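You operate a simulated robot arm through the tools that you are given. There is no shell and no other tool.

You are at the controls of a simulated robot arm. One attempt, no reset.

## Task
Put things in order on the top of the white table. At the end: the purple blank six is on the white kit tray; the blue smooth file is on the yellow medium lapping board; the orange driver stands where the blue smooth file stood; the blue navy shell half stands on top of the white blue band box (marked "RINGS"); whatever was shut is shut again. Leave all else as you found it, and nothing knocked over.
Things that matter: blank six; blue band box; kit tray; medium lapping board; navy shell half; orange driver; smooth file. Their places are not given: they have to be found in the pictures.

The check looks at the end state, three seconds after you hand in, the way a careful person would. Anything else that was tipped, shoved, dropped, spilled or broken makes it a failure.

## Robot
A 6-joint arm with a two-finger parallel gripper, fixed in place. Base frame: the origin is at the foot of the arm, x ahead of it, y to its left, z up; the work surface is at about z = 0.82. Lengths are in m, angles in degrees, forces in N, time in s.
With the tool pointing down near the work surface it reaches from about 0.26 to 0.68 m from the base axis. Its first joint turns from -66.0 to 66.0 degrees. Payload 2.9 kg.
Tool frame: the origin (TCP) lies between the finger pads and is the grasp point; the fingertips stand 0.03 m ahead of it; z points along the fingers, y is the line along which they close. Largest opening 0.11 m; finger width 0.02, thickness 0.01; the body of the gripper, 0.048 by 0.112 m, starts 0.055 m behind the TCP.
Orientation is told as [roll, pitch, yaw] about the base's x, y, z axes, in that order, counted from this pose: with the fingers straight down and closing along the base's y, the tool's x points along the base's -x, its y along +y and its z along -z.

## Interface
- The arm moves only by the tool drive_tool. Its argument "series" is a list of rows, each a list of 3 entries, a list of its own where there are three numbers: the turn, a rotation vector about the tool's x, y, z in degrees, then the shift along the tool's x, y, z in cm, then the finger opening in cm, from 0 to 11. In form: [[[ax, ay, az], [tx, ty, tz], grip], ...]. A call has 1 to 20 rows; each row is the pose to reach, as a shift and turn from the pose commanded when the call began, along the tool's axes at that moment. Each row takes 0.2 s and may step no farther than 0.05 m and 8.6 degrees from the row before; otherwise, or with a gripper value out of range, the whole call is refused. A pose out of reach is approached as far as the arm can. The call stops where the force on the tool passes 40 N (or 10 N more than at its start, if that is more) or the arm is blocked; 0.2 s more then pass. The fingers move at their own pace (about 0.108 m/s each) and stop on an object; they squeeze with about 39 N. The grip force told is the motor's: it shows also when the fingers shut on nothing. Time passes only in rows, and 0.2 s behind the last, so rows that repeat a pose let the fingers close. The reply holds the time, the measured pose of the TCP, the force on the tool along the base axes, the opening and the grip force, in the units named above and with some noise, with the torque about the TCP (base axes, N m) and any sound that the robot's microphone picked up.
- Cameras (640 x 400 px; columns grow to the right, rows downward): "scene" is fixed at [0.0761, 0.4314, 1.3921]; the picture's right is [-0.78, -0.62, 0.00], its down [-0.30, 0.38, -0.87] and it looks along [0.54, -0.69, -0.48] (base axes); focal length 310 px, centre (320, 200). "wrist" rides on the gripper at [0.072, 0.017, -0.103] in the tool frame; the picture's right is [-0.23, 0.97, 0.00], its down [-0.76, -0.18, -0.62] and it looks along [-0.61, -0.14, 0.78] (tool axes); focal length 222 px, centre (320, 200).
- camera(camera): a new picture of that camera. It takes no simulated time.
- point_at(camera, pixels): there is no depth. For up to 12 entries [column, row, z] of the newest picture of that camera ("zoom" is the newest enlarged one), the place [x, y] in the base frame at which the ray of that pixel passes the height z, good to about 0.003 m. It takes no simulated time.
- close_up(camera, box): a new picture of the part [left, top, right, bottom] of that camera's present view, enlarged. It takes no simulated time.
- hand_in(): hands the job in; it is judged then, once.

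Open the gripper and draw the arm clear of the work before you hand the job in, unless the task says otherwise.

The tools are called after "Request:" as name(argument=value, ...) on one line, values as JSON. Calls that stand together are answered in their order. drive_tool: Moves the arm, as the interface text tells. Its arguments: {"type":"object","properties":{"series":{"type":"array","items":{"type":"array"}}},"required":["series"]} The other tools are called the same way: camera (camera) takes a picture; point_at (camera, pixels) gives the place at which the rays of pixels pass given heights; close_up (camera, box) takes an enlarged picture of a part of a camera's view; hand_in () hands the job in.

At the start:

```text
t: 0.0
eef_pos: [0.3577, -0.0139, 1.0638]
tcp_rot: [0.0, 0.0, -0.1]
force: [1.1, -0.1, 0.0]
torque: [-0.02, -0.01, 0.03]
grip_width: 0.1097
finger_force: 0.1
```

scene: 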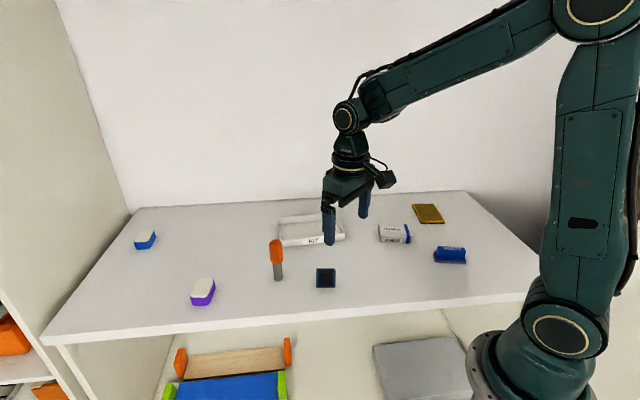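
wrist: 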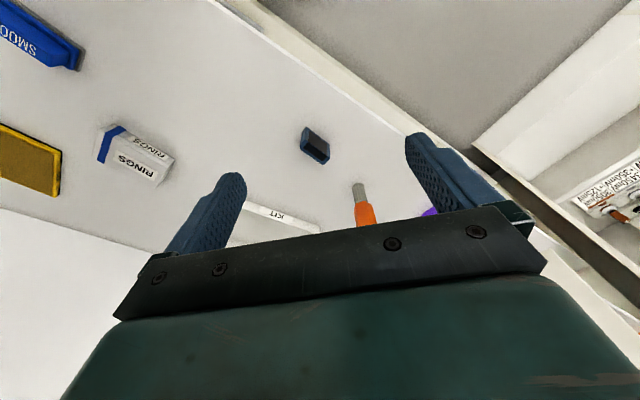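

The scene shows a purple block near (203,292), the orange driver at (277,260), a dark blue block at (326,277), the tray at (305,230), the RINGS box at (393,233), a yellow board at (428,213) and a blue file at (450,255). I'll enlarge these regions to identify them.

Request:
close_up(camera="scene", box=[360, 190, 500, 278])

Request:
close_up(camera="scene", box=[240, 200, 380, 300])

Request:
close_up(camera="scene", box=[110, 210, 250, 320])

Request:
close_up(camera="wrist", box=[0, 0, 340, 220])

Request:
close_up(camera="scene", box=[0, 290, 480, 400])

```text
4.55 times, centred on (430, 234) of scene
```

zoom: 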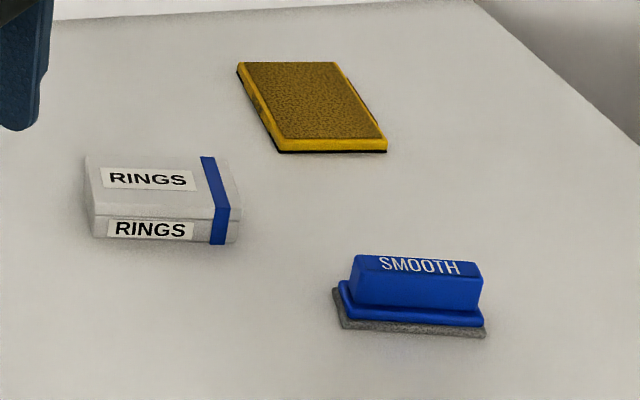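

```text
4.00 times, centred on (310, 250) of scene
```

zoom: 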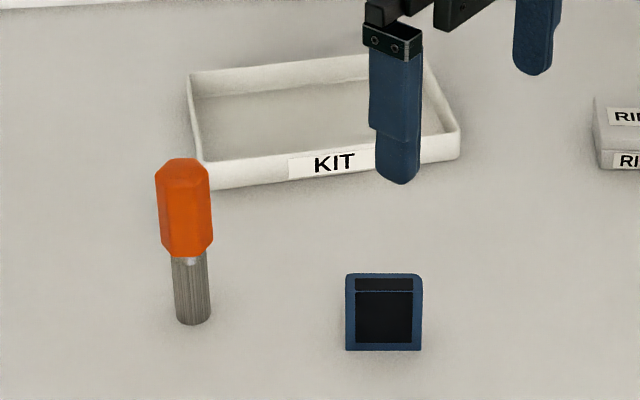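

```text
3.64 times, centred on (180, 265) of scene
```

zoom: 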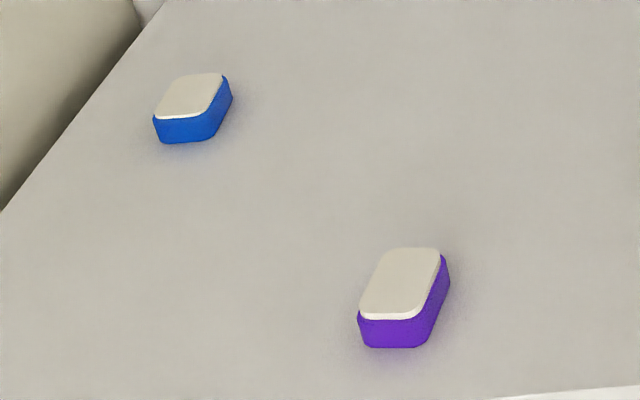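

```text
1.82 times, centred on (170, 110) of wrist
```

zoom: 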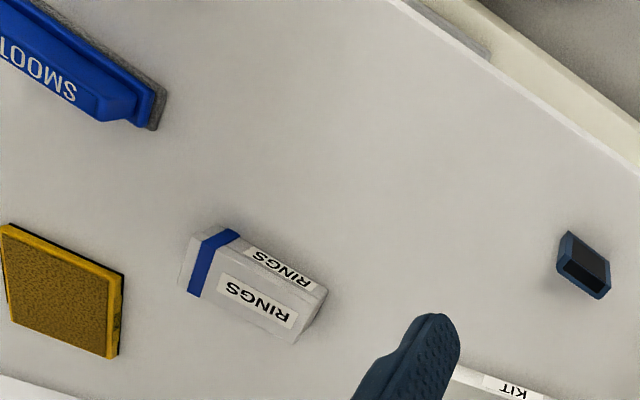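

```text
1.33 times, centred on (240, 345) of scene
```

zoom: 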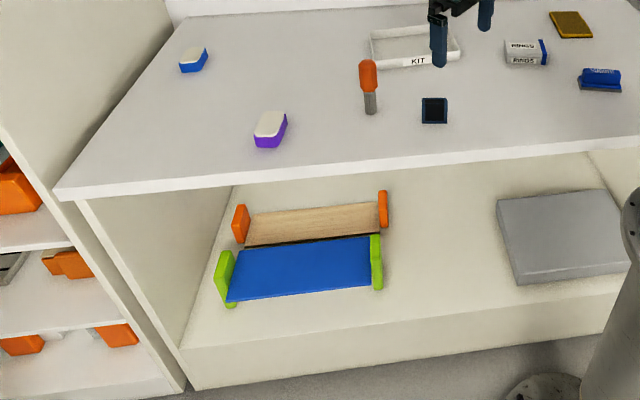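

The top views identify everything: the navy open shell at (326,277), the purple blank at (203,292), and SMOOTH file at (450,255). I'll compute positions at table height and at plausible top heights.

Request:
point_at(camera="scene", pixels=[[318, 287, 0.82], [334, 287, 0.82], [317, 269, 0.85], [278, 280, 0.82], [277, 241, 0.92], [191, 304, 0.82], [203, 304, 0.82], [434, 262, 0.82], [466, 263, 0.82], [381, 241, 0.82], [411, 242, 0.82], [421, 223, 0.82]])

Request:
point_at(camera="wrist", pixels=[[300, 150, 0.82], [328, 163, 0.82], [80, 70, 0.82], [64, 150, 0.82], [58, 195, 0.82], [360, 185, 0.82], [0, 10, 0.85], [97, 158, 0.82], [157, 185, 0.82]])

```text
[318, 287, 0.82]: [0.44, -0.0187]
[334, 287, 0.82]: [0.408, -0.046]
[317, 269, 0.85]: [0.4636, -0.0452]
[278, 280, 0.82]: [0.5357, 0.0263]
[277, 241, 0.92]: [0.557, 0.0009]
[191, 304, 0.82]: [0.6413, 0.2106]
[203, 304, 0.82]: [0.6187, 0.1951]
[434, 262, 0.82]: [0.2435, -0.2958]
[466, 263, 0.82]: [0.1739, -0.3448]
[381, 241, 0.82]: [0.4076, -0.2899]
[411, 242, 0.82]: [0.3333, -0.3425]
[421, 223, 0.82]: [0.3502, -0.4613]
```

```text
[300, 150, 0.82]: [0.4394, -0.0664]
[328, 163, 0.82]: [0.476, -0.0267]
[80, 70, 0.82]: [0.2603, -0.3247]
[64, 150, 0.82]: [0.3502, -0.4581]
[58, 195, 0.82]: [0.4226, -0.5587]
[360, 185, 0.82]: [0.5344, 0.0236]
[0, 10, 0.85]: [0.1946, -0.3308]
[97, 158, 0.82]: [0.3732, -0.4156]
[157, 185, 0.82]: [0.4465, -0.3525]
```

The fixed views give rough positions; I'll swing the arm up over the file side (near x 0.2, y -0.3) with the tool yawed radially to look down on the file, the RINGS box and the yellow board.

Request:
drive_tool(series=[[[0, 0, 8.14], [2.54, -3.76, 0], 11], [[0, 0, 16.28], [5.08, -7.52, 0], 11], [[0, 0, 24.42], [7.62, -11.28, 0], 11], [[0, 0, 32.56], [10.16, -15.04, 0], 11], [[0, 0, 40.7], [12.7, -18.8, 0], 11], [[0, 0, 48.84], [15.24, -22.56, 0], 11], [[0, 0, 57], [17.8, -26.3, 0], 11]])

Request:
camera(camera="wrist")

Request:
camera(camera="scene")

```text
t: 1.6
eef_pos: [0.1753, -0.2778, 1.0658]
tcp_rot: [0.1, 0.1, -57.1]
force: [0.2, 0.4, 0.1]
torque: [-0.02, 0.0, -0.06]
grip_width: 0.1102
finger_force: 0.1
```

```text
taken
```

wrist: 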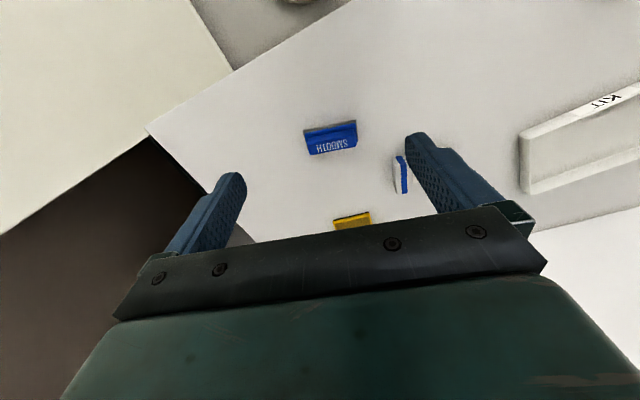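

```text
taken
```

scene: 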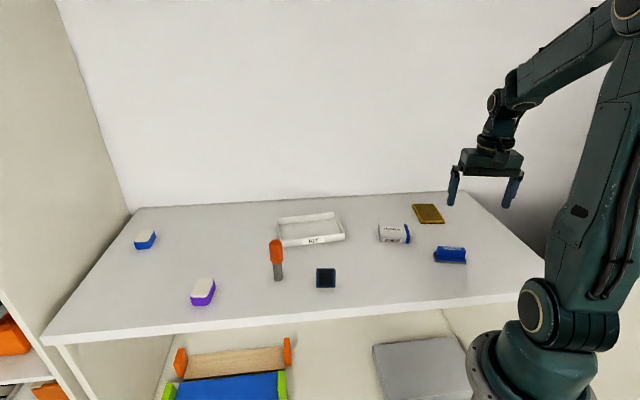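

The arm is clear and the file sits at about (331,138) in the wrist view, with tray fully visible in the scene. I'll enlarge for precise corners.

Request:
close_up(camera="wrist", box=[280, 100, 420, 187])

Request:
close_up(camera="wrist", box=[320, 140, 440, 240])

Request:
close_up(camera="scene", box=[400, 195, 480, 275])

Request:
close_up(camera="scene", box=[255, 195, 415, 295])

```text
4.57 times, centred on (350, 144) of wrist
```

zoom: 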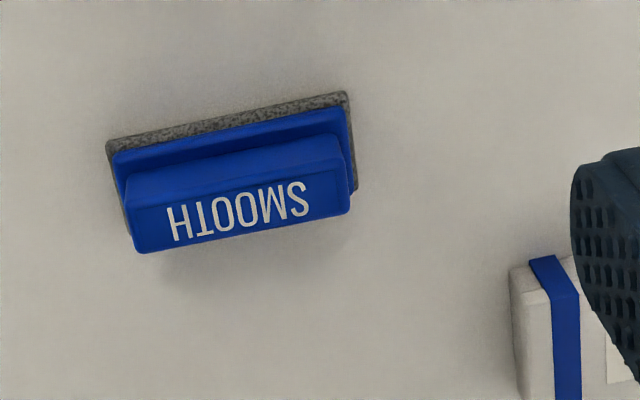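

```text
4.00 times, centred on (380, 190) of wrist
```

zoom: 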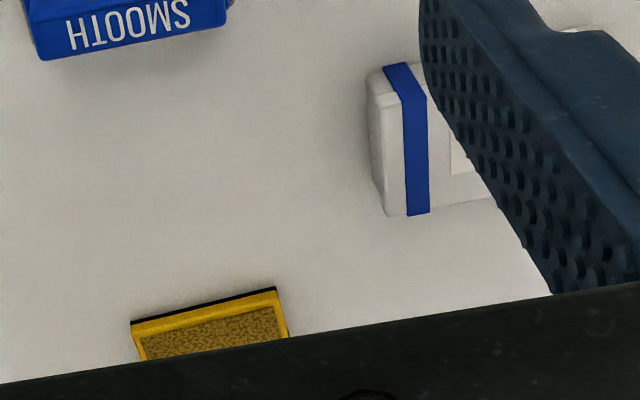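

```text
5.00 times, centred on (440, 235) of scene
```

zoom: 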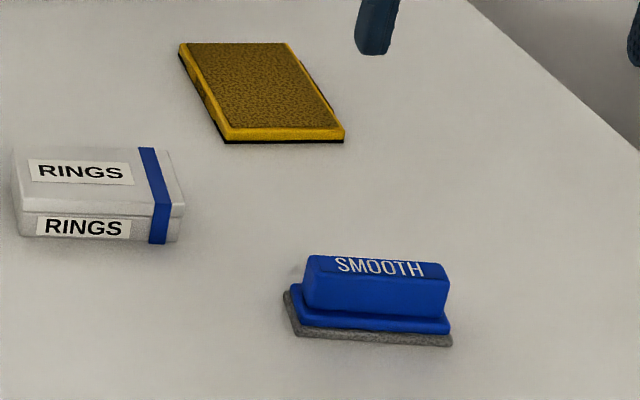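

```text
4.00 times, centred on (335, 245) of scene
```

zoom: 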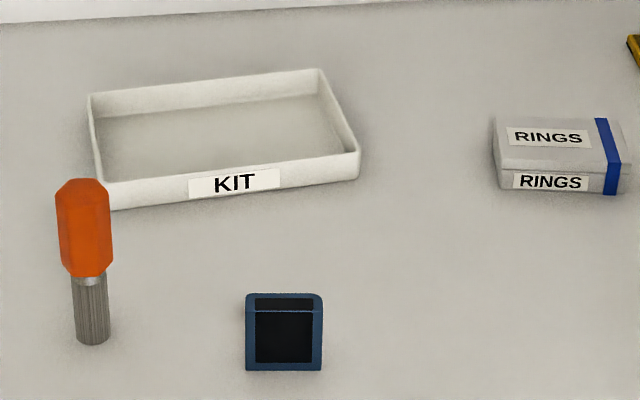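

Now I'll convert the corner pixels of the file, board, box and tray to base coordinates at several heights.

Request:
point_at(camera="wrist", pixels=[[303.4, 131.5, 0.82], [355.9, 120.4, 0.82], [358.1, 141.4, 0.82], [309.1, 155.5, 0.86], [355.5, 145.5, 0.86], [306.5, 139.5, 0.86], [353.0, 129.5, 0.86], [332.8, 222, 0.82], [368.6, 212, 0.82]])

Request:
point_at(camera="scene", pixels=[[435.4, 262.2, 0.82], [466.4, 264.2, 0.82], [433, 253.4, 0.825], [421.6, 223.4, 0.82], [444.8, 223.4, 0.82], [412, 204, 0.832], [433.6, 203.6, 0.832], [380.75, 242.5, 0.82], [409.5, 243.25, 0.82], [378.5, 224.25, 0.87], [407.5, 224.25, 0.87], [413, 235, 0.87]])

Request:
point_at(camera="scene", pixels=[[281.75, 247.5, 0.82], [344.25, 239.5, 0.82], [281.25, 240.75, 0.84], [277.5, 218.75, 0.84], [335.5, 212.5, 0.84], [345, 232.5, 0.84], [316.75, 287.25, 0.82], [335.25, 287.25, 0.82], [278, 280.75, 0.82], [316.5, 268.75, 0.85]])

```text
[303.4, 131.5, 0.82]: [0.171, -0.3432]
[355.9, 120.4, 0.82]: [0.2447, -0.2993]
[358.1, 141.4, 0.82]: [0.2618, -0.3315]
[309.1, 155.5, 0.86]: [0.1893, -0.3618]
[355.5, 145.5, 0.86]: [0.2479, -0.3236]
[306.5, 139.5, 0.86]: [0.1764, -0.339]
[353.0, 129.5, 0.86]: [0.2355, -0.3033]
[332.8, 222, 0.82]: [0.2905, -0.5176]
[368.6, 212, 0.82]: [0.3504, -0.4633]
```

```text
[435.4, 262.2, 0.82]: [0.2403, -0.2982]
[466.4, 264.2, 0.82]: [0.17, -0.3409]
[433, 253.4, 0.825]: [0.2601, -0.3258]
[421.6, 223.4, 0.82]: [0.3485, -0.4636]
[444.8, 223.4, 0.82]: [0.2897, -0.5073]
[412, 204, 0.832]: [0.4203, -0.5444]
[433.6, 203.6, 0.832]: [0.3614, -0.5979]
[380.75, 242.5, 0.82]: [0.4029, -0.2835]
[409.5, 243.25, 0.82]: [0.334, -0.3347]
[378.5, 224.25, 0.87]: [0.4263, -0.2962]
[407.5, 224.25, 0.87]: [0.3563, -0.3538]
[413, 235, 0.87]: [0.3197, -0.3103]
```

```text
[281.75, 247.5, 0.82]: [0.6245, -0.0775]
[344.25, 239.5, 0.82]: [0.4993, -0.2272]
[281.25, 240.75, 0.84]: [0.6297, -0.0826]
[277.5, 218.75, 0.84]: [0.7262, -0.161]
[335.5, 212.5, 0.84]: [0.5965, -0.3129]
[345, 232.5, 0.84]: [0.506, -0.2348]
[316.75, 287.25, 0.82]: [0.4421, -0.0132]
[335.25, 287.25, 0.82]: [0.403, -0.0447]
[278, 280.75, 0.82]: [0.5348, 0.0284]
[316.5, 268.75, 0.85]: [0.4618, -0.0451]
```

File base corners agree between both cameras: centre ≈ (0.216,-0.336), long axis at ≈31°. Next I'll move over the RINGS box (centre ≈ (0.38,-0.33)) for a better look at it and its height.

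Request:
drive_tool(series=[[[0, 0, -4], [-2.6, 3.23, 1], 11], [[0, 0, -8], [-5.21, 6.45, 2], 11], [[0, 0, -12], [-7.8, 9.68, 3], 11], [[0, 0, -16], [-10.42, 12.91, 4], 11]])

Request:
camera(camera="wrist")

Request:
close_up(camera="wrist", box=[240, 90, 420, 210])

```text
t: 2.6
eef_pos: [0.3418, -0.2945, 1.0261]
tcp_rot: [0.0, 0.0, -41.0]
force: [0.3, 0.2, -0.5]
torque: [0.0, 0.02, 0.0]
grip_width: 0.1098
finger_force: 0.1
```

```text
taken
```

wrist: 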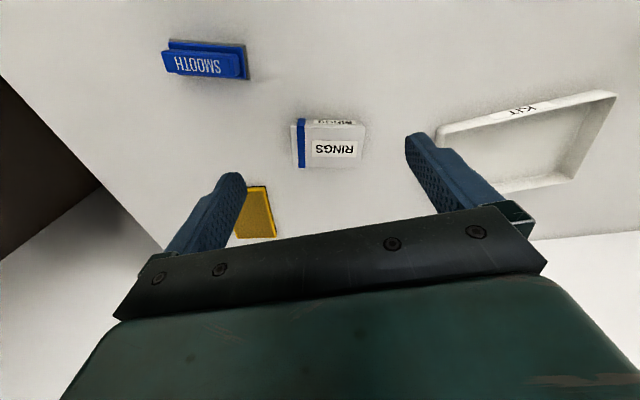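

```text
3.33 times, centred on (330, 150) of wrist
```

zoom: 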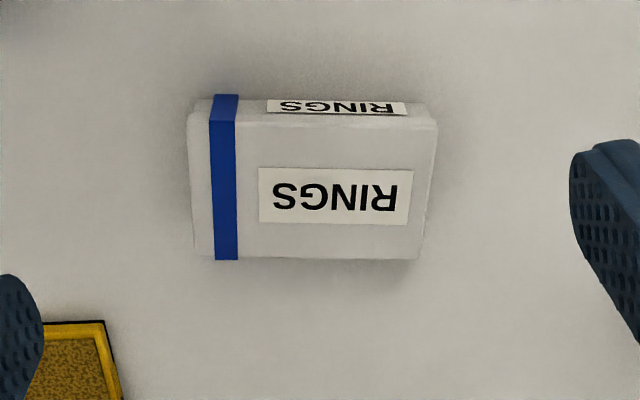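

The RINGS box is clearly seen from above now. I'll convert its top-face and bottom-edge corners from this zoom at several heights to infer its height.

Request:
point_at(camera="zoom", pixels=[[197, 98, 0.82], [424, 103, 0.82], [188, 112, 0.85], [437, 122, 0.85], [420, 258, 0.85], [195, 255, 0.85], [188, 112, 0.86], [437, 122, 0.86], [420, 258, 0.86], [195, 255, 0.86]])

Request:
close_up(camera="scene", box=[365, 210, 429, 250])

```text
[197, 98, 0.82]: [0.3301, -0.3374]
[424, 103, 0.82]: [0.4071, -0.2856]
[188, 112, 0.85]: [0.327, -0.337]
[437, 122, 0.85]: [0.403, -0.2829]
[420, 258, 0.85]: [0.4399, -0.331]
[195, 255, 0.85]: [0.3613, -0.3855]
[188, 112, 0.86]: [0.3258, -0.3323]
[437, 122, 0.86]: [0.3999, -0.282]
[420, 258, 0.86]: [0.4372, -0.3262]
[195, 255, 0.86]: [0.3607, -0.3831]
```

```text
10.00 times, centred on (397, 230) of scene
```

zoom: 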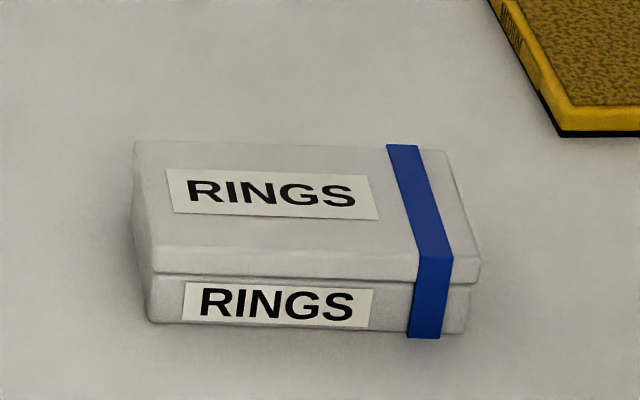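

I'll check the same top corners from the scene zoom to triangulate the box's top height.

Request:
point_at(camera="zoom", pixels=[[153, 243, 0.85], [483, 262, 0.85], [445, 150, 0.85], [135, 142, 0.85], [153, 243, 0.86], [483, 262, 0.86], [445, 150, 0.86], [135, 142, 0.86], [152, 321, 0.82], [467, 333, 0.82]])

```text
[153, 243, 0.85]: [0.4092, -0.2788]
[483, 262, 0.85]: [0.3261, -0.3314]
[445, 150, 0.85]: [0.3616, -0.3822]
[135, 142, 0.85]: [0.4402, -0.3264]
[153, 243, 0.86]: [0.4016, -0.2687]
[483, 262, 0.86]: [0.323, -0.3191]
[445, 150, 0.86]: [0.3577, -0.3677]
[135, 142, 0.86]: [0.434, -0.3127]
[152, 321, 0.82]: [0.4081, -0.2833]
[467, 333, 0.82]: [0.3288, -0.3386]
```

The RINGS box top is at z ≈ 0.849, centre ≈ (0.383,-0.333), long axis ≈ 35°. Next I'll move over the navy shell (≈(0.435,-0.045)) to see its shape.

Request:
drive_tool(series=[[[0, 0, -6], [2.3, 3.62, 0.4], 11], [[0, 0, -12], [4.61, 7.23, 0.8], 11], [[0, 0, -18], [6.9, 10.85, 1.2], 11], [[0, 0, -24], [9.2, 14.47, 1.6], 11], [[0, 0, -30], [11.5, 18.08, 2.0], 11], [[0, 0, -36], [13.83, 21.7, 2.6], 11]])

Request:
camera(camera="wrist")

Request:
close_up(camera="wrist", box=[250, 70, 410, 170])

Request:
close_up(camera="scene", box=[294, 255, 358, 295])

```text
t: 4.0
eef_pos: [0.3822, -0.041, 0.9988]
tcp_rot: [0.0, 0.0, -4.8]
force: [0.0, -0.3, 0.3]
torque: [0.0, 0.0, -0.03]
grip_width: 0.1099
finger_force: 0.0
```

```text
taken
```

wrist: 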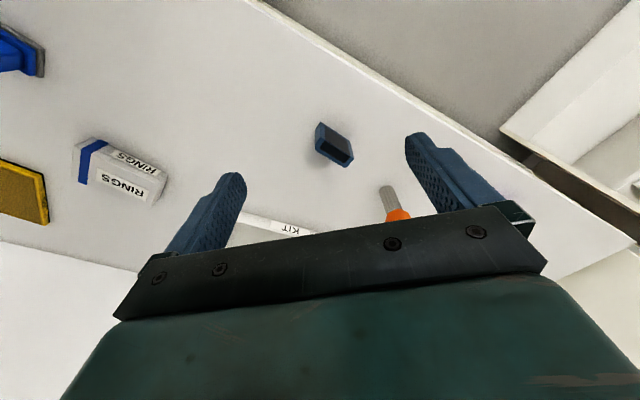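

```text
4.00 times, centred on (330, 120) of wrist
```

zoom: 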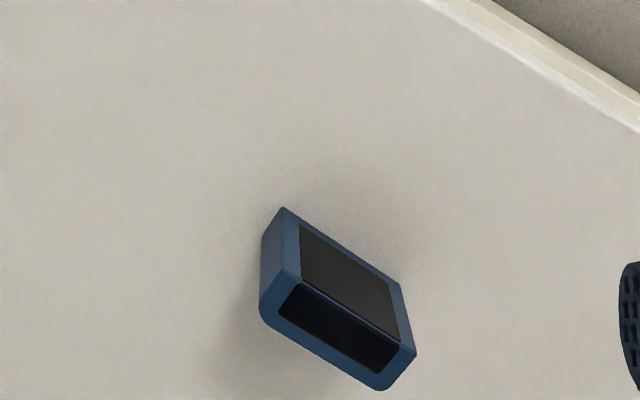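

```text
10.00 times, centred on (326, 275) of scene
```

zoom: 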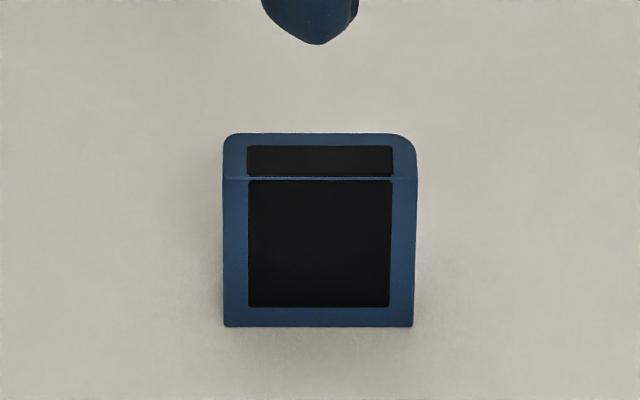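

The shell is an upright block with dark front and top panels. I'll triangulate its corners via both zooms (newest zoom is the scene one), then the wrist pixels.

Request:
point_at(camera="zoom", pixels=[[224, 326, 0.82], [412, 326, 0.82], [226, 178, 0.86], [416, 178, 0.86], [228, 136, 0.86], [414, 136, 0.86], [226, 178, 0.87], [416, 178, 0.87], [228, 136, 0.87], [414, 136, 0.87]])

Request:
point_at(camera="wrist", pixels=[[320.75, 122, 0.82], [350, 140.75, 0.82], [320.75, 138, 0.86], [353, 156.5, 0.86], [315.5, 148, 0.86], [345, 168, 0.86], [320.75, 138, 0.87], [353, 156.5, 0.87], [315.5, 148, 0.87], [345, 168, 0.87]])

```text
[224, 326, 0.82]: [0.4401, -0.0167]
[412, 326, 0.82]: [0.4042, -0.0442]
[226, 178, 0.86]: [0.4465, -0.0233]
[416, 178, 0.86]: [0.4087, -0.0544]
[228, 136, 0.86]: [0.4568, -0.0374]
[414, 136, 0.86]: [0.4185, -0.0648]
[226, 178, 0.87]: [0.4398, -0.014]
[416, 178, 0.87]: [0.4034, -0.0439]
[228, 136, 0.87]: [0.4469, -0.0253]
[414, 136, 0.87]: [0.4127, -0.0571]
```

```text
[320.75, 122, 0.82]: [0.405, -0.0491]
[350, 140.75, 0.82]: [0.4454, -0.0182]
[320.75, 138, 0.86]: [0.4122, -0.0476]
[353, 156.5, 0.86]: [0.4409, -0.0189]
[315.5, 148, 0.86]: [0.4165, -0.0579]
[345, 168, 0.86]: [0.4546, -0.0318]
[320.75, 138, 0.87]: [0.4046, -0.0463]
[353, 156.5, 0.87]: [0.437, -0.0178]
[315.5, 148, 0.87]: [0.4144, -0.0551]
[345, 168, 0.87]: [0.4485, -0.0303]
```

Shell: front edge (0.404,-0.0455)→(0.441,-0.0165), top z ≈ 0.868, only ≈16 mm deep, centre ≈ (0.427,-0.037). Now I'll move toward the purple blank at ≈(0.63,0.20), staying above the driver (top ≈ 0.94).

Request:
drive_tool(series=[[[0, 0, -3.6], [-2.58, 3.75, -1.0], 11], [[0, 0, -7.2], [-5.16, 7.49, -2.0], 11], [[0, 0, -10.8], [-7.74, 11.24, -3.0], 11], [[0, 0, -14.4], [-10.3, 14.99, -3.0], 11], [[0, 0, -18.0], [-12.9, 18.73, -3.0], 11], [[0, 0, -21.8], [-15.47, 22.48, -3.0], 11]])

Request:
camera(camera="wrist")

Request:
close_up(camera="wrist", box=[220, 90, 420, 215])

Request:
close_up(camera="scene", box=[171, 270, 235, 310])

```text
t: 5.4
eef_pos: [0.5575, 0.1707, 1.0276]
tcp_rot: [0.0, 0.0, 16.9]
force: [0.2, 0.2, 0.0]
torque: [0.0, -0.01, 0.01]
grip_width: 0.1098
finger_force: 0.1
```

```text
taken
```

wrist: 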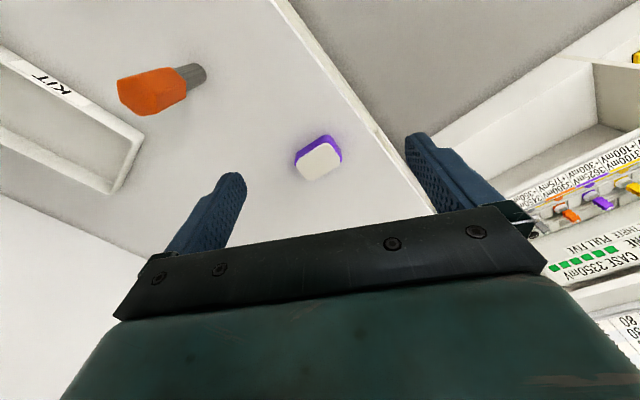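

```text
3.20 times, centred on (320, 152) of wrist
```

zoom: 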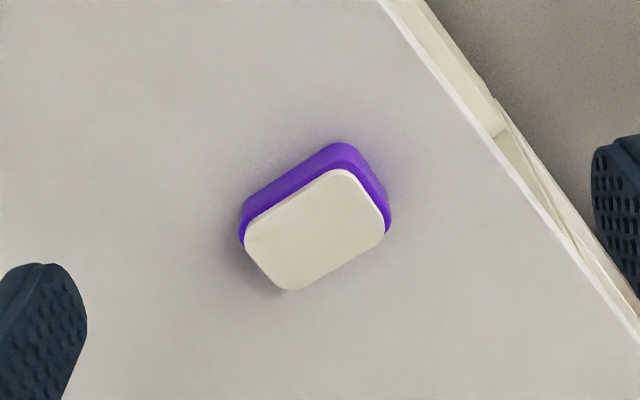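

```text
10.00 times, centred on (203, 290) of scene
```

zoom: 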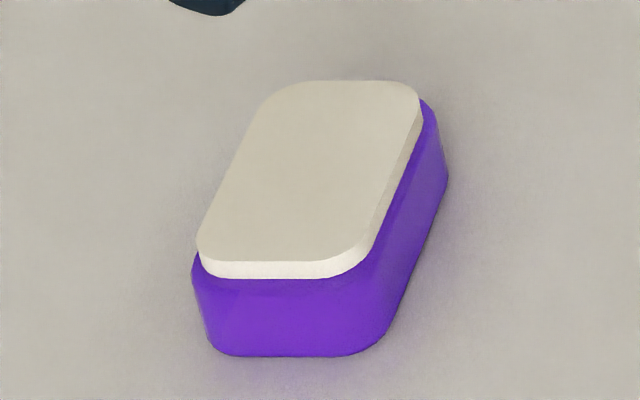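

The purple block is at wrist zoom center (316,230) and scene zoom centre (310,170). I'll triangulate its top and bottom edges.

Request:
point_at(camera="zoom", pixels=[[310, 172, 0.845], [310, 172, 0.85], [310, 172, 0.855], [198, 345, 0.82], [370, 350, 0.82], [448, 180, 0.82], [272, 90, 0.85], [418, 95, 0.85], [350, 258, 0.85], [200, 250, 0.85]])

Request:
point_at(camera="wrist", pixels=[[318.75, 161.4, 0.845], [318.75, 161.4, 0.85], [318.75, 161.4, 0.855], [296.6, 163, 0.85], [326.9, 142.6, 0.85], [341, 161.4, 0.85], [310.6, 180.1, 0.85], [296, 154.5, 0.82], [326, 134, 0.82], [340.5, 150, 0.82]])

Request:
close_up(camera="wrist", box=[0, 40, 240, 190])

Request:
close_up(camera="wrist", box=[440, 50, 640, 280])

```text
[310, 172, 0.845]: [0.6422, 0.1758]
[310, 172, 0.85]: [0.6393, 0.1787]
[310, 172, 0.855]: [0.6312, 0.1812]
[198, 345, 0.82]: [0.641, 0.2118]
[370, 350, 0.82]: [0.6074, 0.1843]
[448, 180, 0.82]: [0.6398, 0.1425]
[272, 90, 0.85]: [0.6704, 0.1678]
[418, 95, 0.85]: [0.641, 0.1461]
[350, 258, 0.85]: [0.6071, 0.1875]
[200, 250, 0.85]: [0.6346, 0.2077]
```

```text
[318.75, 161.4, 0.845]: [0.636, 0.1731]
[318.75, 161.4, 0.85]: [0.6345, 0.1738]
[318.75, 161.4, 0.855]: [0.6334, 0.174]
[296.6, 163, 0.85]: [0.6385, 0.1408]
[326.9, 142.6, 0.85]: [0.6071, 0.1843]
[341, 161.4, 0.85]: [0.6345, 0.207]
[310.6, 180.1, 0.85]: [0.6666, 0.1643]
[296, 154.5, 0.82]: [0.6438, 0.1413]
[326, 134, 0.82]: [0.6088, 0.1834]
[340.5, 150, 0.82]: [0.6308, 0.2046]
```

```text
2.67 times, centred on (120, 115) of wrist
```

zoom: 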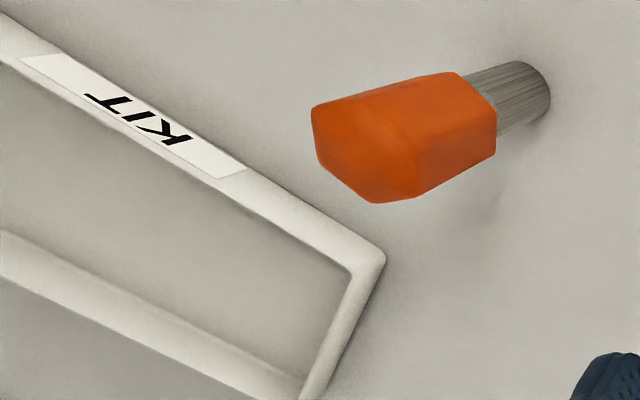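

```text
1.74 times, centred on (540, 165) of wrist
```

zoom: 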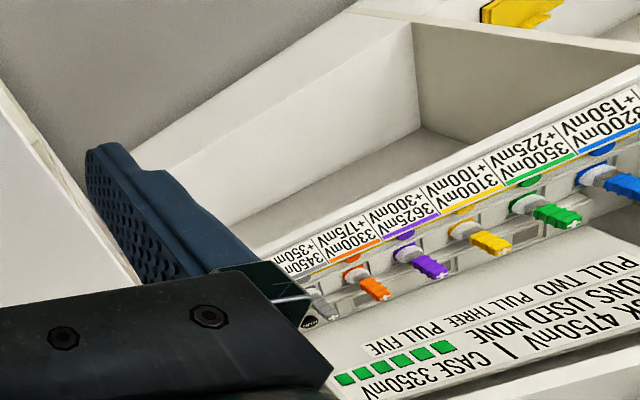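

Blank: centre ≈ (0.637,0.174), top ≈ 0.851, long axis ≈ 128°, about 54×36 mm. I'll align above it with yaw 38° (closing along its length) and descend to z 0.92 to check.

Request:
drive_tool(series=[[[0, 0, -7], [-2.57, -0.66, 0], 11], [[0, 0, -14], [-5.13, -1.33, 1], 11], [[0, 0, -21.1], [-7.7, -1.99, 3], 11], [[0, 0, -21.1], [-7.7, -1.99, 7], 11], [[0, 0, -21.1], [-7.7, -1.99, 10.8], 11], [[0, 0, -21.1], [-7.7, -1.99, 10.8], 11]])

Request:
camera(camera="wrist")

Request:
camera(camera="scene")

```text
t: 6.8
eef_pos: [0.6358, 0.172, 0.9193]
tcp_rot: [0.0, 0.0, 37.9]
force: [-0.4, 0.6, 0.1]
torque: [0.0, 0.02, -0.02]
grip_width: 0.1099
finger_force: 0.1
```

```text
taken
```

wrist: 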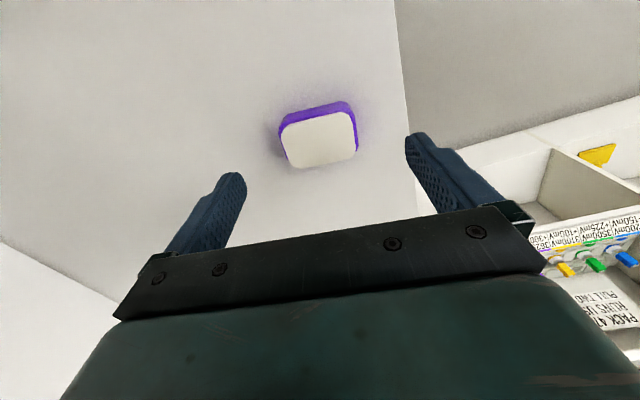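

```text
taken
```

scene: 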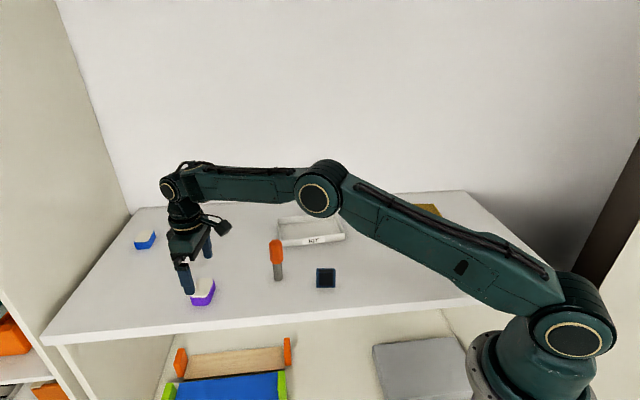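

The block's top face in the wrist view spans (281,131)–(357,155), tilted like the fingertip line, so yaw is right. I'll verify its centre.

Request:
point_at(camera="wrist", pixels=[[319, 140, 0.851], [281, 131, 0.851], [348, 112, 0.851], [357, 153, 0.851], [290, 167, 0.851]])

```text
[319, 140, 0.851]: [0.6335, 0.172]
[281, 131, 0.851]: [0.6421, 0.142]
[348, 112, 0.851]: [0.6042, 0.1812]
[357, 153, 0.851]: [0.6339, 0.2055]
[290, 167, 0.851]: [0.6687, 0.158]
```

Centre confirmed within 2 mm of the TCP. I'll descend to z ≈ 0.856 and close on it.

Request:
drive_tool(series=[[[0, 0, 0], [0, 0, 3], 11], [[0, 0, 0], [0, 0, 5], 11], [[0, 0, 0], [0, 0, 6.3], 11], [[0, 0, 0], [0, 0, 6.3], 8], [[0, 0, 0], [0, 0, 6.3], 6], [[0, 0, 0], [0, 0, 6.3], 4], [[0, 0, 0], [0, 0, 6.3], 4], [[0, 0, 0], [0, 0, 6.3], 4]])

```text
t: 8.6
eef_pos: [0.636, 0.1743, 0.8569]
tcp_rot: [0.0, -0.1, 37.9]
force: [0.5, -0.3, 0.6]
torque: [0.03, 0.02, 0.0]
grip_width: 0.0652
finger_force: 38.9
```

Grip is holding at 65 mm with 38.9 N. I'll lift 10 cm and check.

Request:
drive_tool(series=[[[0, 0, 0], [0, 0, -1], 4], [[0, 0, 0], [0, 0, -4], 4], [[0, 0, 0], [0, 0, -8], 4], [[0, 0, 0], [0, 0, -11], 4]])

Request:
camera(camera="wrist")

Request:
close_up(camera="scene", box=[130, 170, 290, 310])

```text
t: 9.6
eef_pos: [0.6349, 0.1752, 0.9677]
tcp_rot: [0.0, 0.0, 37.9]
force: [0.6, -0.1, -0.5]
torque: [-0.01, 0.02, -0.01]
grip_width: 0.0649
finger_force: 39.0
```

```text
taken
```

wrist: 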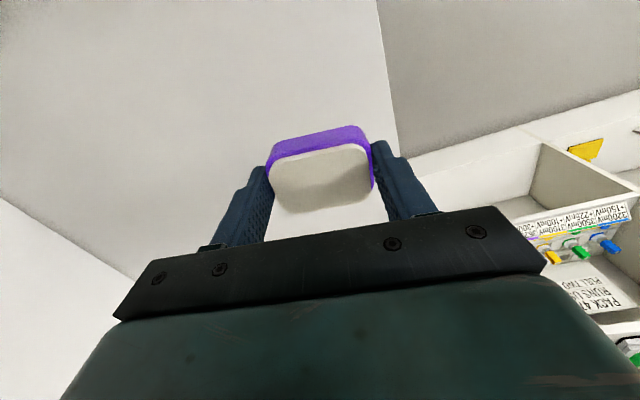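

```text
2.86 times, centred on (210, 240) of scene
```

zoom: 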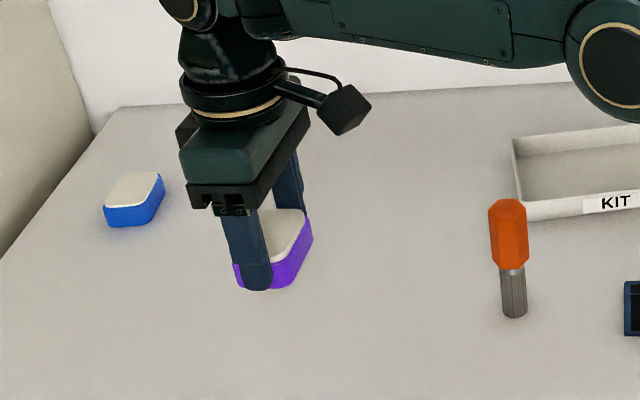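

The blank is held well. I'll raise to z ≈ 1.03 (clear of the driver's 0.94 top) and carry it over the tray centre ≈ (0.61,-0.192), turning to yaw -39° to align with the tray.

Request:
drive_tool(series=[[[0, 0, 0], [0, 0, -3], 4], [[0, 0, 0], [0, 0, -6], 4], [[0, 0, 7.7], [2.45, -2.74, -6], 4], [[0, 0, 15.4], [4.9, -5.48, -6], 4], [[0, 0, 23.1], [7.35, -8.23, -6], 4], [[0, 0, 30.8], [9.8, -10.97, -6], 4], [[0, 0, 38.5], [12.26, -13.71, -6], 4], [[0, 0, 46.2], [14.71, -16.45, -6], 4], [[0, 0, 53.9], [17.16, -19.19, -6], 4], [[0, 0, 61.6], [19.61, -21.94, -6], 4], [[0, 0, 69.3], [22.06, -24.68, -6], 4], [[0, 0, 77], [24.51, -27.42, -6], 4], [[0, 0, 77], [24.51, -27.42, -3], 4], [[0, 0, 77], [24.51, -27.42, 0], 4]])

Request:
camera(camera="wrist")

Request:
close_up(camera="scene", box=[240, 160, 400, 290])

```text
t: 12.6
eef_pos: [0.6096, -0.1936, 0.9651]
tcp_rot: [0.0, 0.0, -39.1]
force: [0.7, 0.3, 0.2]
torque: [0.0, 0.01, 0.03]
grip_width: 0.065
finger_force: 39.0
```

```text
taken
```

wrist: 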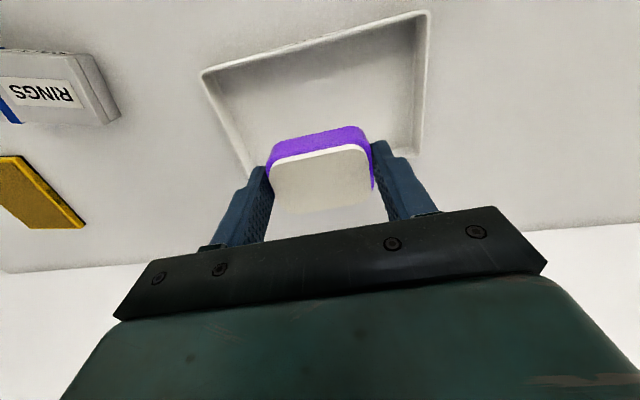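

```text
3.08 times, centred on (320, 225) of scene
```

zoom: 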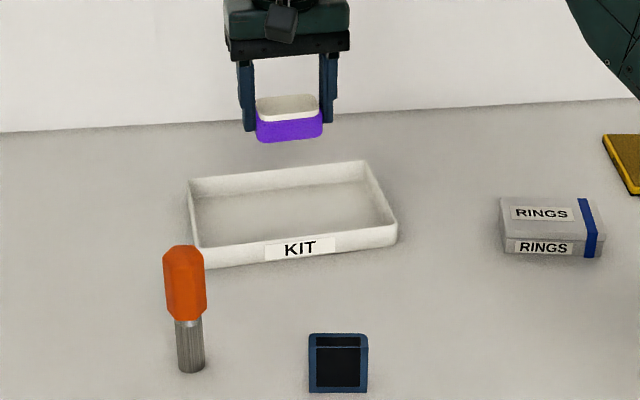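

The blank hangs over the tray. I'll check the tray rim corners (203,72), (430,12), (421,152) from this view to confirm its centre.

Request:
point_at(camera="wrist", pixels=[[203, 72, 0.845], [430, 12, 0.845], [421, 152, 0.845], [207, 78, 0.822], [415, 20, 0.822], [415, 150, 0.822]])

```text
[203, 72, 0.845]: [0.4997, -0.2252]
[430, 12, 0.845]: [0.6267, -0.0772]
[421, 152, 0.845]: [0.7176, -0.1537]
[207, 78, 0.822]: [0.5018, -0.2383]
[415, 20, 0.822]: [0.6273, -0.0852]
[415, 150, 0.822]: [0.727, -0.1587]
```

Tray centre confirmed ≈ (0.609,-0.189), matching the TCP. I'll lower toward the tray floor, stopping just above expected contact.

Request:
drive_tool(series=[[[0, 0, 0], [0, 0, 4], 4], [[0, 0, 0], [0, 0, 8], 4], [[0, 0, 0], [0, 0, 9.6], 4], [[0, 0, 0], [0, 0, 10.0], 4], [[0, 0, 0], [0, 0, 10.0], 4]])

Request:
close_up(camera="scene", box=[260, 190, 360, 260])

```text
t: 13.8
eef_pos: [0.6089, -0.1923, 0.8658]
tcp_rot: [0.1, 0.1, -39.1]
force: [0.0, 0.5, -0.9]
torque: [-0.01, -0.01, -0.01]
grip_width: 0.0649
finger_force: 38.8
```

```text
5.71 times, centred on (310, 225) of scene
```

zoom: 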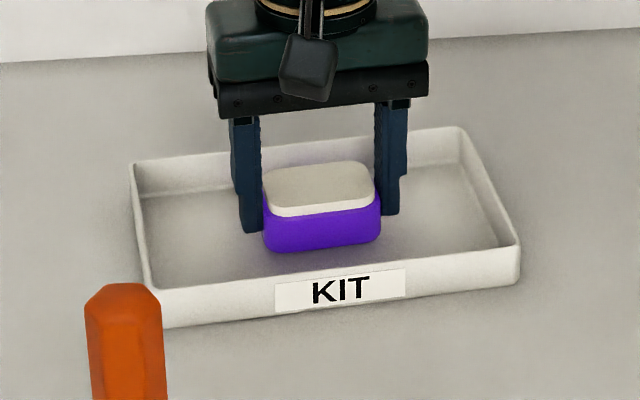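

The blank is inside the tray walls, just above the floor. I'll lower in 2 mm steps watching the force.

Request:
drive_tool(series=[[[0, 0, 0], [0, 0, 0.2], 4], [[0, 0, 0], [0, 0, 0.4], 4], [[0, 0, 0], [0, 0, 0.4], 4]])

```text
t: 14.6
eef_pos: [0.6088, -0.1928, 0.8633]
tcp_rot: [0.0, -0.1, -39.1]
force: [-0.7, -0.1, -0.7]
torque: [-0.01, -0.01, -0.03]
grip_width: 0.0651
finger_force: 39.2
```

No contact yet; another 2 mm steps.

Request:
drive_tool(series=[[[0, 0, 0], [0, 0, 0.1], 4], [[0, 0, 0], [0, 0, 0.2], 4], [[0, 0, 0], [0, 0, 0.2], 4]])

```text
t: 15.4
eef_pos: [0.6097, -0.1944, 0.8613]
tcp_rot: [-0.1, 0.0, -39.1]
force: [-1.7, -0.2, 2.2]
torque: [-0.1, 0.01, -0.01]
grip_width: 0.0652
finger_force: 38.8
```

A light upward force (2.2 N) suggests contact is starting; I'll go 1 mm more, then open the fingers.

Request:
drive_tool(series=[[[0, 0, 0], [0, 0, 0.1], 4], [[0, 0, 0], [0, 0, 0.1], 4]])

```text
t: 16.0
eef_pos: [0.61, -0.1915, 0.862]
tcp_rot: [0.0, -0.1, -39.1]
force: [-2.9, 0.9, 9.7]
torque: [-0.06, 0.11, 0.0]
grip_width: 0.0651
finger_force: 38.8
```

Contact confirmed (9.7 N up). I'll open gradually and rise straight up.

Request:
drive_tool(series=[[[0, 0, 0], [0, 0, -0.1], 6.8], [[0, 0, 0], [0, 0, -0.1], 8], [[0, 0, 0], [0, 0, -0.1], 9], [[0, 0, 0], [0, 0, -0.1], 9], [[0, 0, 0], [0, 0, -3], 9], [[0, 0, 0], [0, 0, -7], 9], [[0, 0, 0], [0, 0, -11], 9], [[0, 0, 0], [0, 0, -14], 9]])

Request:
close_up(camera="scene", box=[240, 170, 400, 290])

Request:
camera(camera="wrist")

```text
t: 17.8
eef_pos: [0.6096, -0.1918, 0.9983]
tcp_rot: [0.1, 0.0, -39.1]
force: [0.0, -0.3, 0.0]
torque: [0.02, 0.01, -0.02]
grip_width: 0.0901
finger_force: 0.0
```

```text
3.33 times, centred on (320, 230) of scene
```

zoom: 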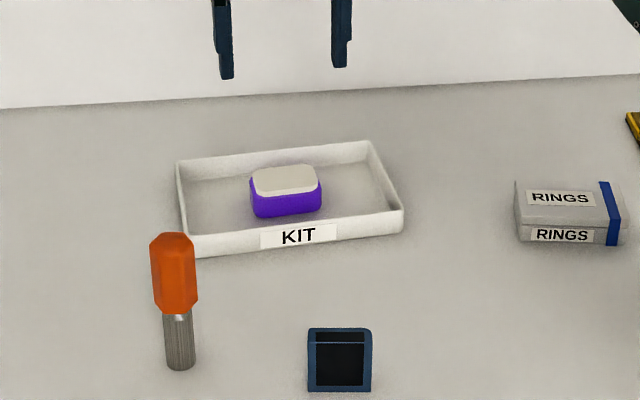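

```text
taken
```

wrist: 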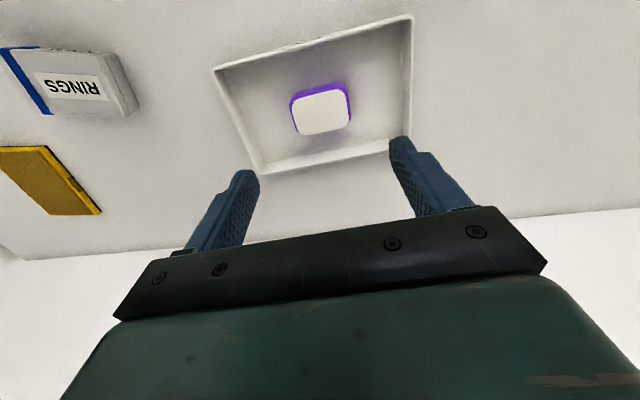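

The blank sits in the tray, tray unmoved. Next is the file; I'll take a high zoom of it from the scene camera to find its handle height.

Request:
close_up(camera="scene", box=[418, 235, 482, 275])

Request:
close_up(camera="scene", box=[396, 194, 460, 234])

```text
10.00 times, centred on (450, 255) of scene
```

zoom: 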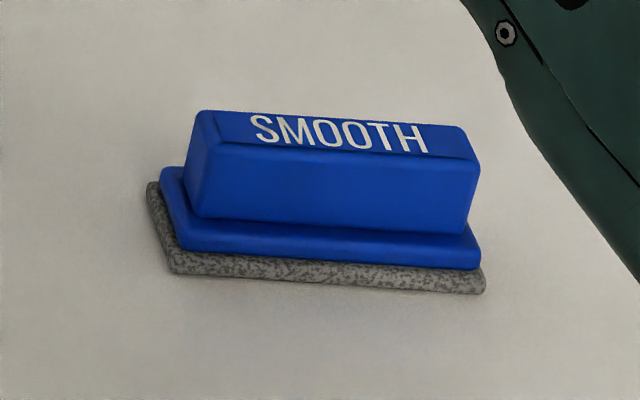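

```text
10.00 times, centred on (428, 214) of scene
```

zoom: 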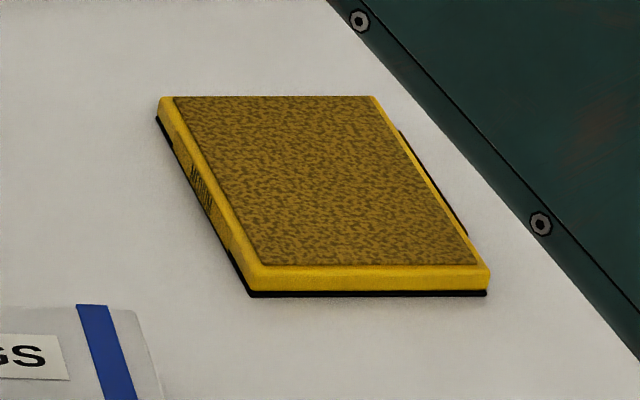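

The board is labelled MEDIUM on its side. I'll convert board corners (board zoom) and file handle corners (scene pixels).

Request:
point_at(camera="zoom", pixels=[[250, 295, 0.82], [487, 294, 0.82], [255, 270, 0.832], [489, 268, 0.832], [160, 98, 0.832], [374, 97, 0.832], [157, 118, 0.82], [466, 234, 0.82]])

Request:
point_at(camera="scene", pixels=[[438.7, 249.5, 0.855], [466, 251, 0.855], [438, 246.2, 0.855], [464.5, 247.7, 0.855], [438.7, 249.5, 0.865], [466, 251, 0.865], [438, 246.2, 0.865], [464.5, 247.7, 0.865], [437.3, 256.5, 0.835], [464.5, 258.4, 0.835]])

```text
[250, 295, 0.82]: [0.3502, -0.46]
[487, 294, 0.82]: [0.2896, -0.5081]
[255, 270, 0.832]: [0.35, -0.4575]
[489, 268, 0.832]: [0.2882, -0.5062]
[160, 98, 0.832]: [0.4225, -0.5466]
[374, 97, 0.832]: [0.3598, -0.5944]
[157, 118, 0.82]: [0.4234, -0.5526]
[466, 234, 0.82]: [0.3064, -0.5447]
```

```text
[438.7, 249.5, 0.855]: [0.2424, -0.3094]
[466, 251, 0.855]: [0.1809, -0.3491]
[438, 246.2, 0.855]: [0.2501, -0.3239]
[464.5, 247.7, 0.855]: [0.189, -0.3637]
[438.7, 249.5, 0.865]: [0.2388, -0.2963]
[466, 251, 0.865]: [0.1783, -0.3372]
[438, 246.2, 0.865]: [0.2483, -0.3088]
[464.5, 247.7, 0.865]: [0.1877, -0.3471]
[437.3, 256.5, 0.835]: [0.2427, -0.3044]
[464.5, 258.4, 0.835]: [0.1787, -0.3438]
```

File handle: top z ≈ 0.855, centre ≈ (0.2157,-0.336), axis ≈ 32°, flange top ≈ 0.831. I'll move above it with yaw 32° (closing across its width), at z ≈ 0.97.

Request:
drive_tool(series=[[[0, 0, -7.1], [2.15, -3.6, 0], 9], [[0, 0, -14.2], [4.3, -7.2, 0], 9], [[0, 0, -21.3], [6.45, -10.81, 0], 9], [[0, 0, -28.4], [8.6, -14.41, 0], 9], [[0, 0, -35.5], [10.75, -18.01, 0], 9], [[0, 0, -42.6], [12.9, -21.61, 0], 8], [[0, 0, -49.7], [15.04, -25.21, 0.5], 8], [[0, 0, -56.8], [17.19, -28.82, 1], 8], [[0, 0, -63.9], [19.34, -32.42, 2], 7], [[0, 0, -71.1], [21.49, -36.02, 3], 7], [[0, 0, -71.1], [21.49, -36.02, 3], 7]])

Request:
camera(camera="wrist")

Request:
camera(camera="scene")

```text
t: 20.2
eef_pos: [0.2193, -0.3352, 0.9698]
tcp_rot: [-0.1, 0.0, 32.1]
force: [0.3, 0.6, 0.6]
torque: [-0.03, -0.03, -0.02]
grip_width: 0.07
finger_force: 0.1
```

```text
taken
```

wrist: 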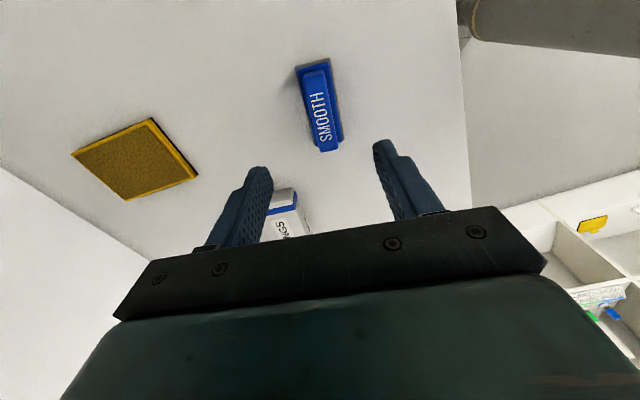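

```text
taken
```

scene: 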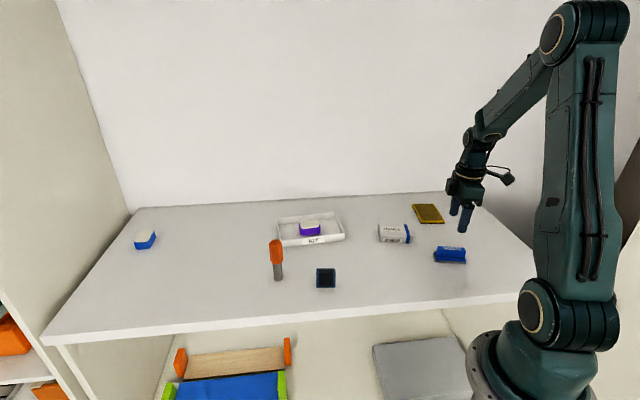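

The pose is reachable. I'll zoom the wrist view on the file to verify its centre and axis.

Request:
close_up(camera="wrist", box=[250, 45, 410, 165])

```text
3.33 times, centred on (330, 105) of wrist
```

zoom: 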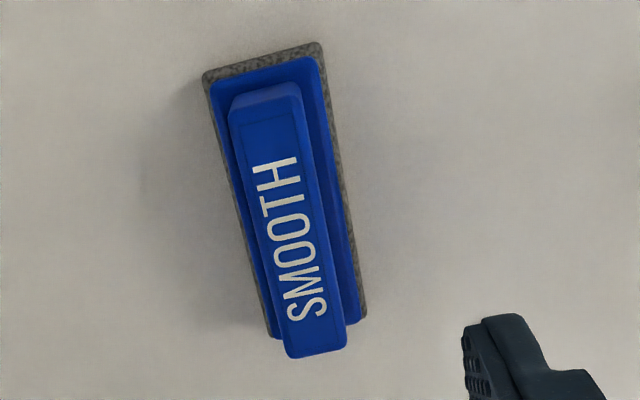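

I'll convert stone corners (z 0.82/0.825) and handle-top corners (z 0.855).

Request:
point_at(camera="zoom", pixels=[[204, 75, 0.823], [320, 45, 0.823], [367, 315, 0.823], [270, 335, 0.823], [230, 112, 0.855], [300, 97, 0.855], [347, 345, 0.855], [288, 357, 0.855]])

```text
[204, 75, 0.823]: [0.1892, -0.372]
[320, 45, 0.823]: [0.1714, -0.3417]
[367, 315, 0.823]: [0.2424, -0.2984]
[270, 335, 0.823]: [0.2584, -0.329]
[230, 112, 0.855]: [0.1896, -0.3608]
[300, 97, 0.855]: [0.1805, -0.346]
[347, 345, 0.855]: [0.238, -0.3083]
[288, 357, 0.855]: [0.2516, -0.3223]
```

File centre ≈ (0.2154,-0.335), axis 32° – consistent. I'll descend so the fingertips reach just above the flange (TCP z ≈ 0.866) and close.

Request:
drive_tool(series=[[[0, 0, 0], [0.2, -0.1, 4], 7], [[0, 0, 0], [0.3, -0.1, 8], 7], [[0, 0, 0], [0.3, -0.1, 9.8], 7], [[0, 0, 0], [0.3, -0.1, 10.3], 7], [[0, 0, 0], [0.3, -0.1, 10.3], 7]])

Request:
close_up(camera="wrist", box=[220, 60, 440, 200])

Request:
close_up(camera="scene", box=[418, 225, 482, 275])

```text
t: 21.4
eef_pos: [0.2161, -0.3381, 0.8679]
tcp_rot: [0.0, 0.1, 31.9]
force: [0.9, 0.3, 0.0]
torque: [0.02, -0.01, -0.01]
grip_width: 0.0697
finger_force: 0.1
```

```text
2.86 times, centred on (330, 130) of wrist
```

zoom: 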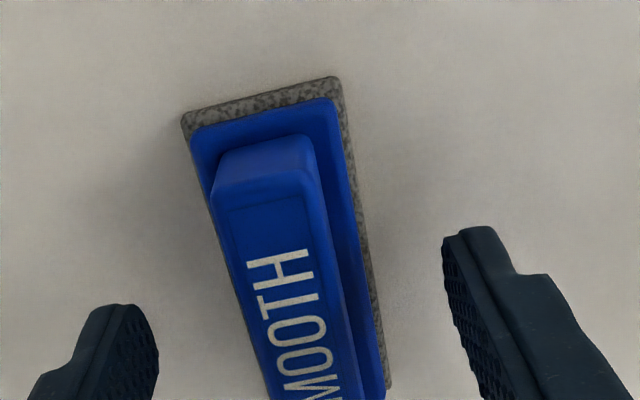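

```text
8.00 times, centred on (450, 250) of scene
```

zoom: 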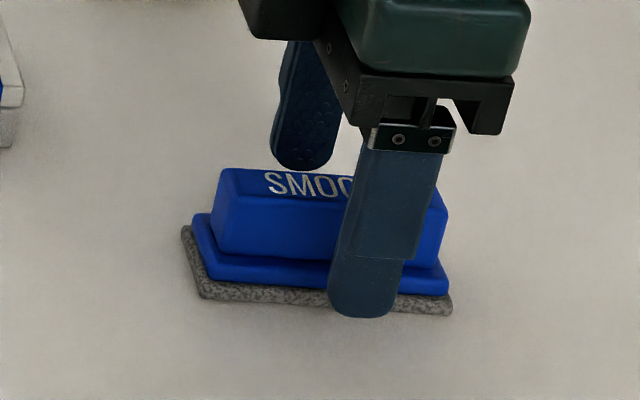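

Fingers straddle the handle near its centre with tips above the flange. I'll close now.

Request:
drive_tool(series=[[[0, 0, 0], [0, 0, 0], 5], [[0, 0, 0], [0, 0, 0], 3], [[0, 0, 0], [0, 0, 0], 1], [[0, 0, 0], [0, 0, 0], 0.5], [[0, 0, 0], [0, 0, 0], 0.5]])

Request:
close_up(camera="scene", box=[418, 225, 482, 275])

```text
t: 22.6
eef_pos: [0.2157, -0.3379, 0.868]
tcp_rot: [0.1, 0.0, 32.0]
force: [0.3, -0.1, 0.4]
torque: [0.0, -0.01, 0.02]
grip_width: 0.019
finger_force: 38.9
```

```text
8.00 times, centred on (450, 250) of scene
```

zoom: 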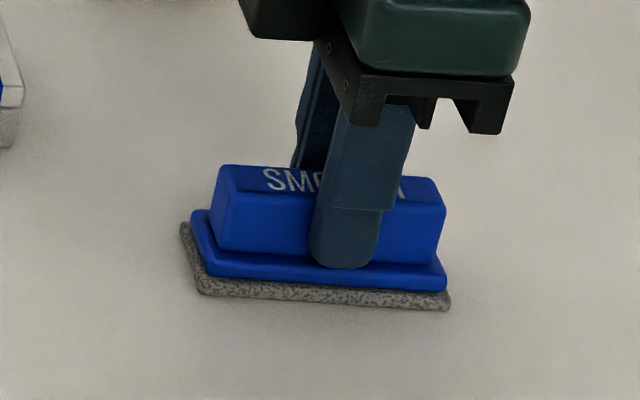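

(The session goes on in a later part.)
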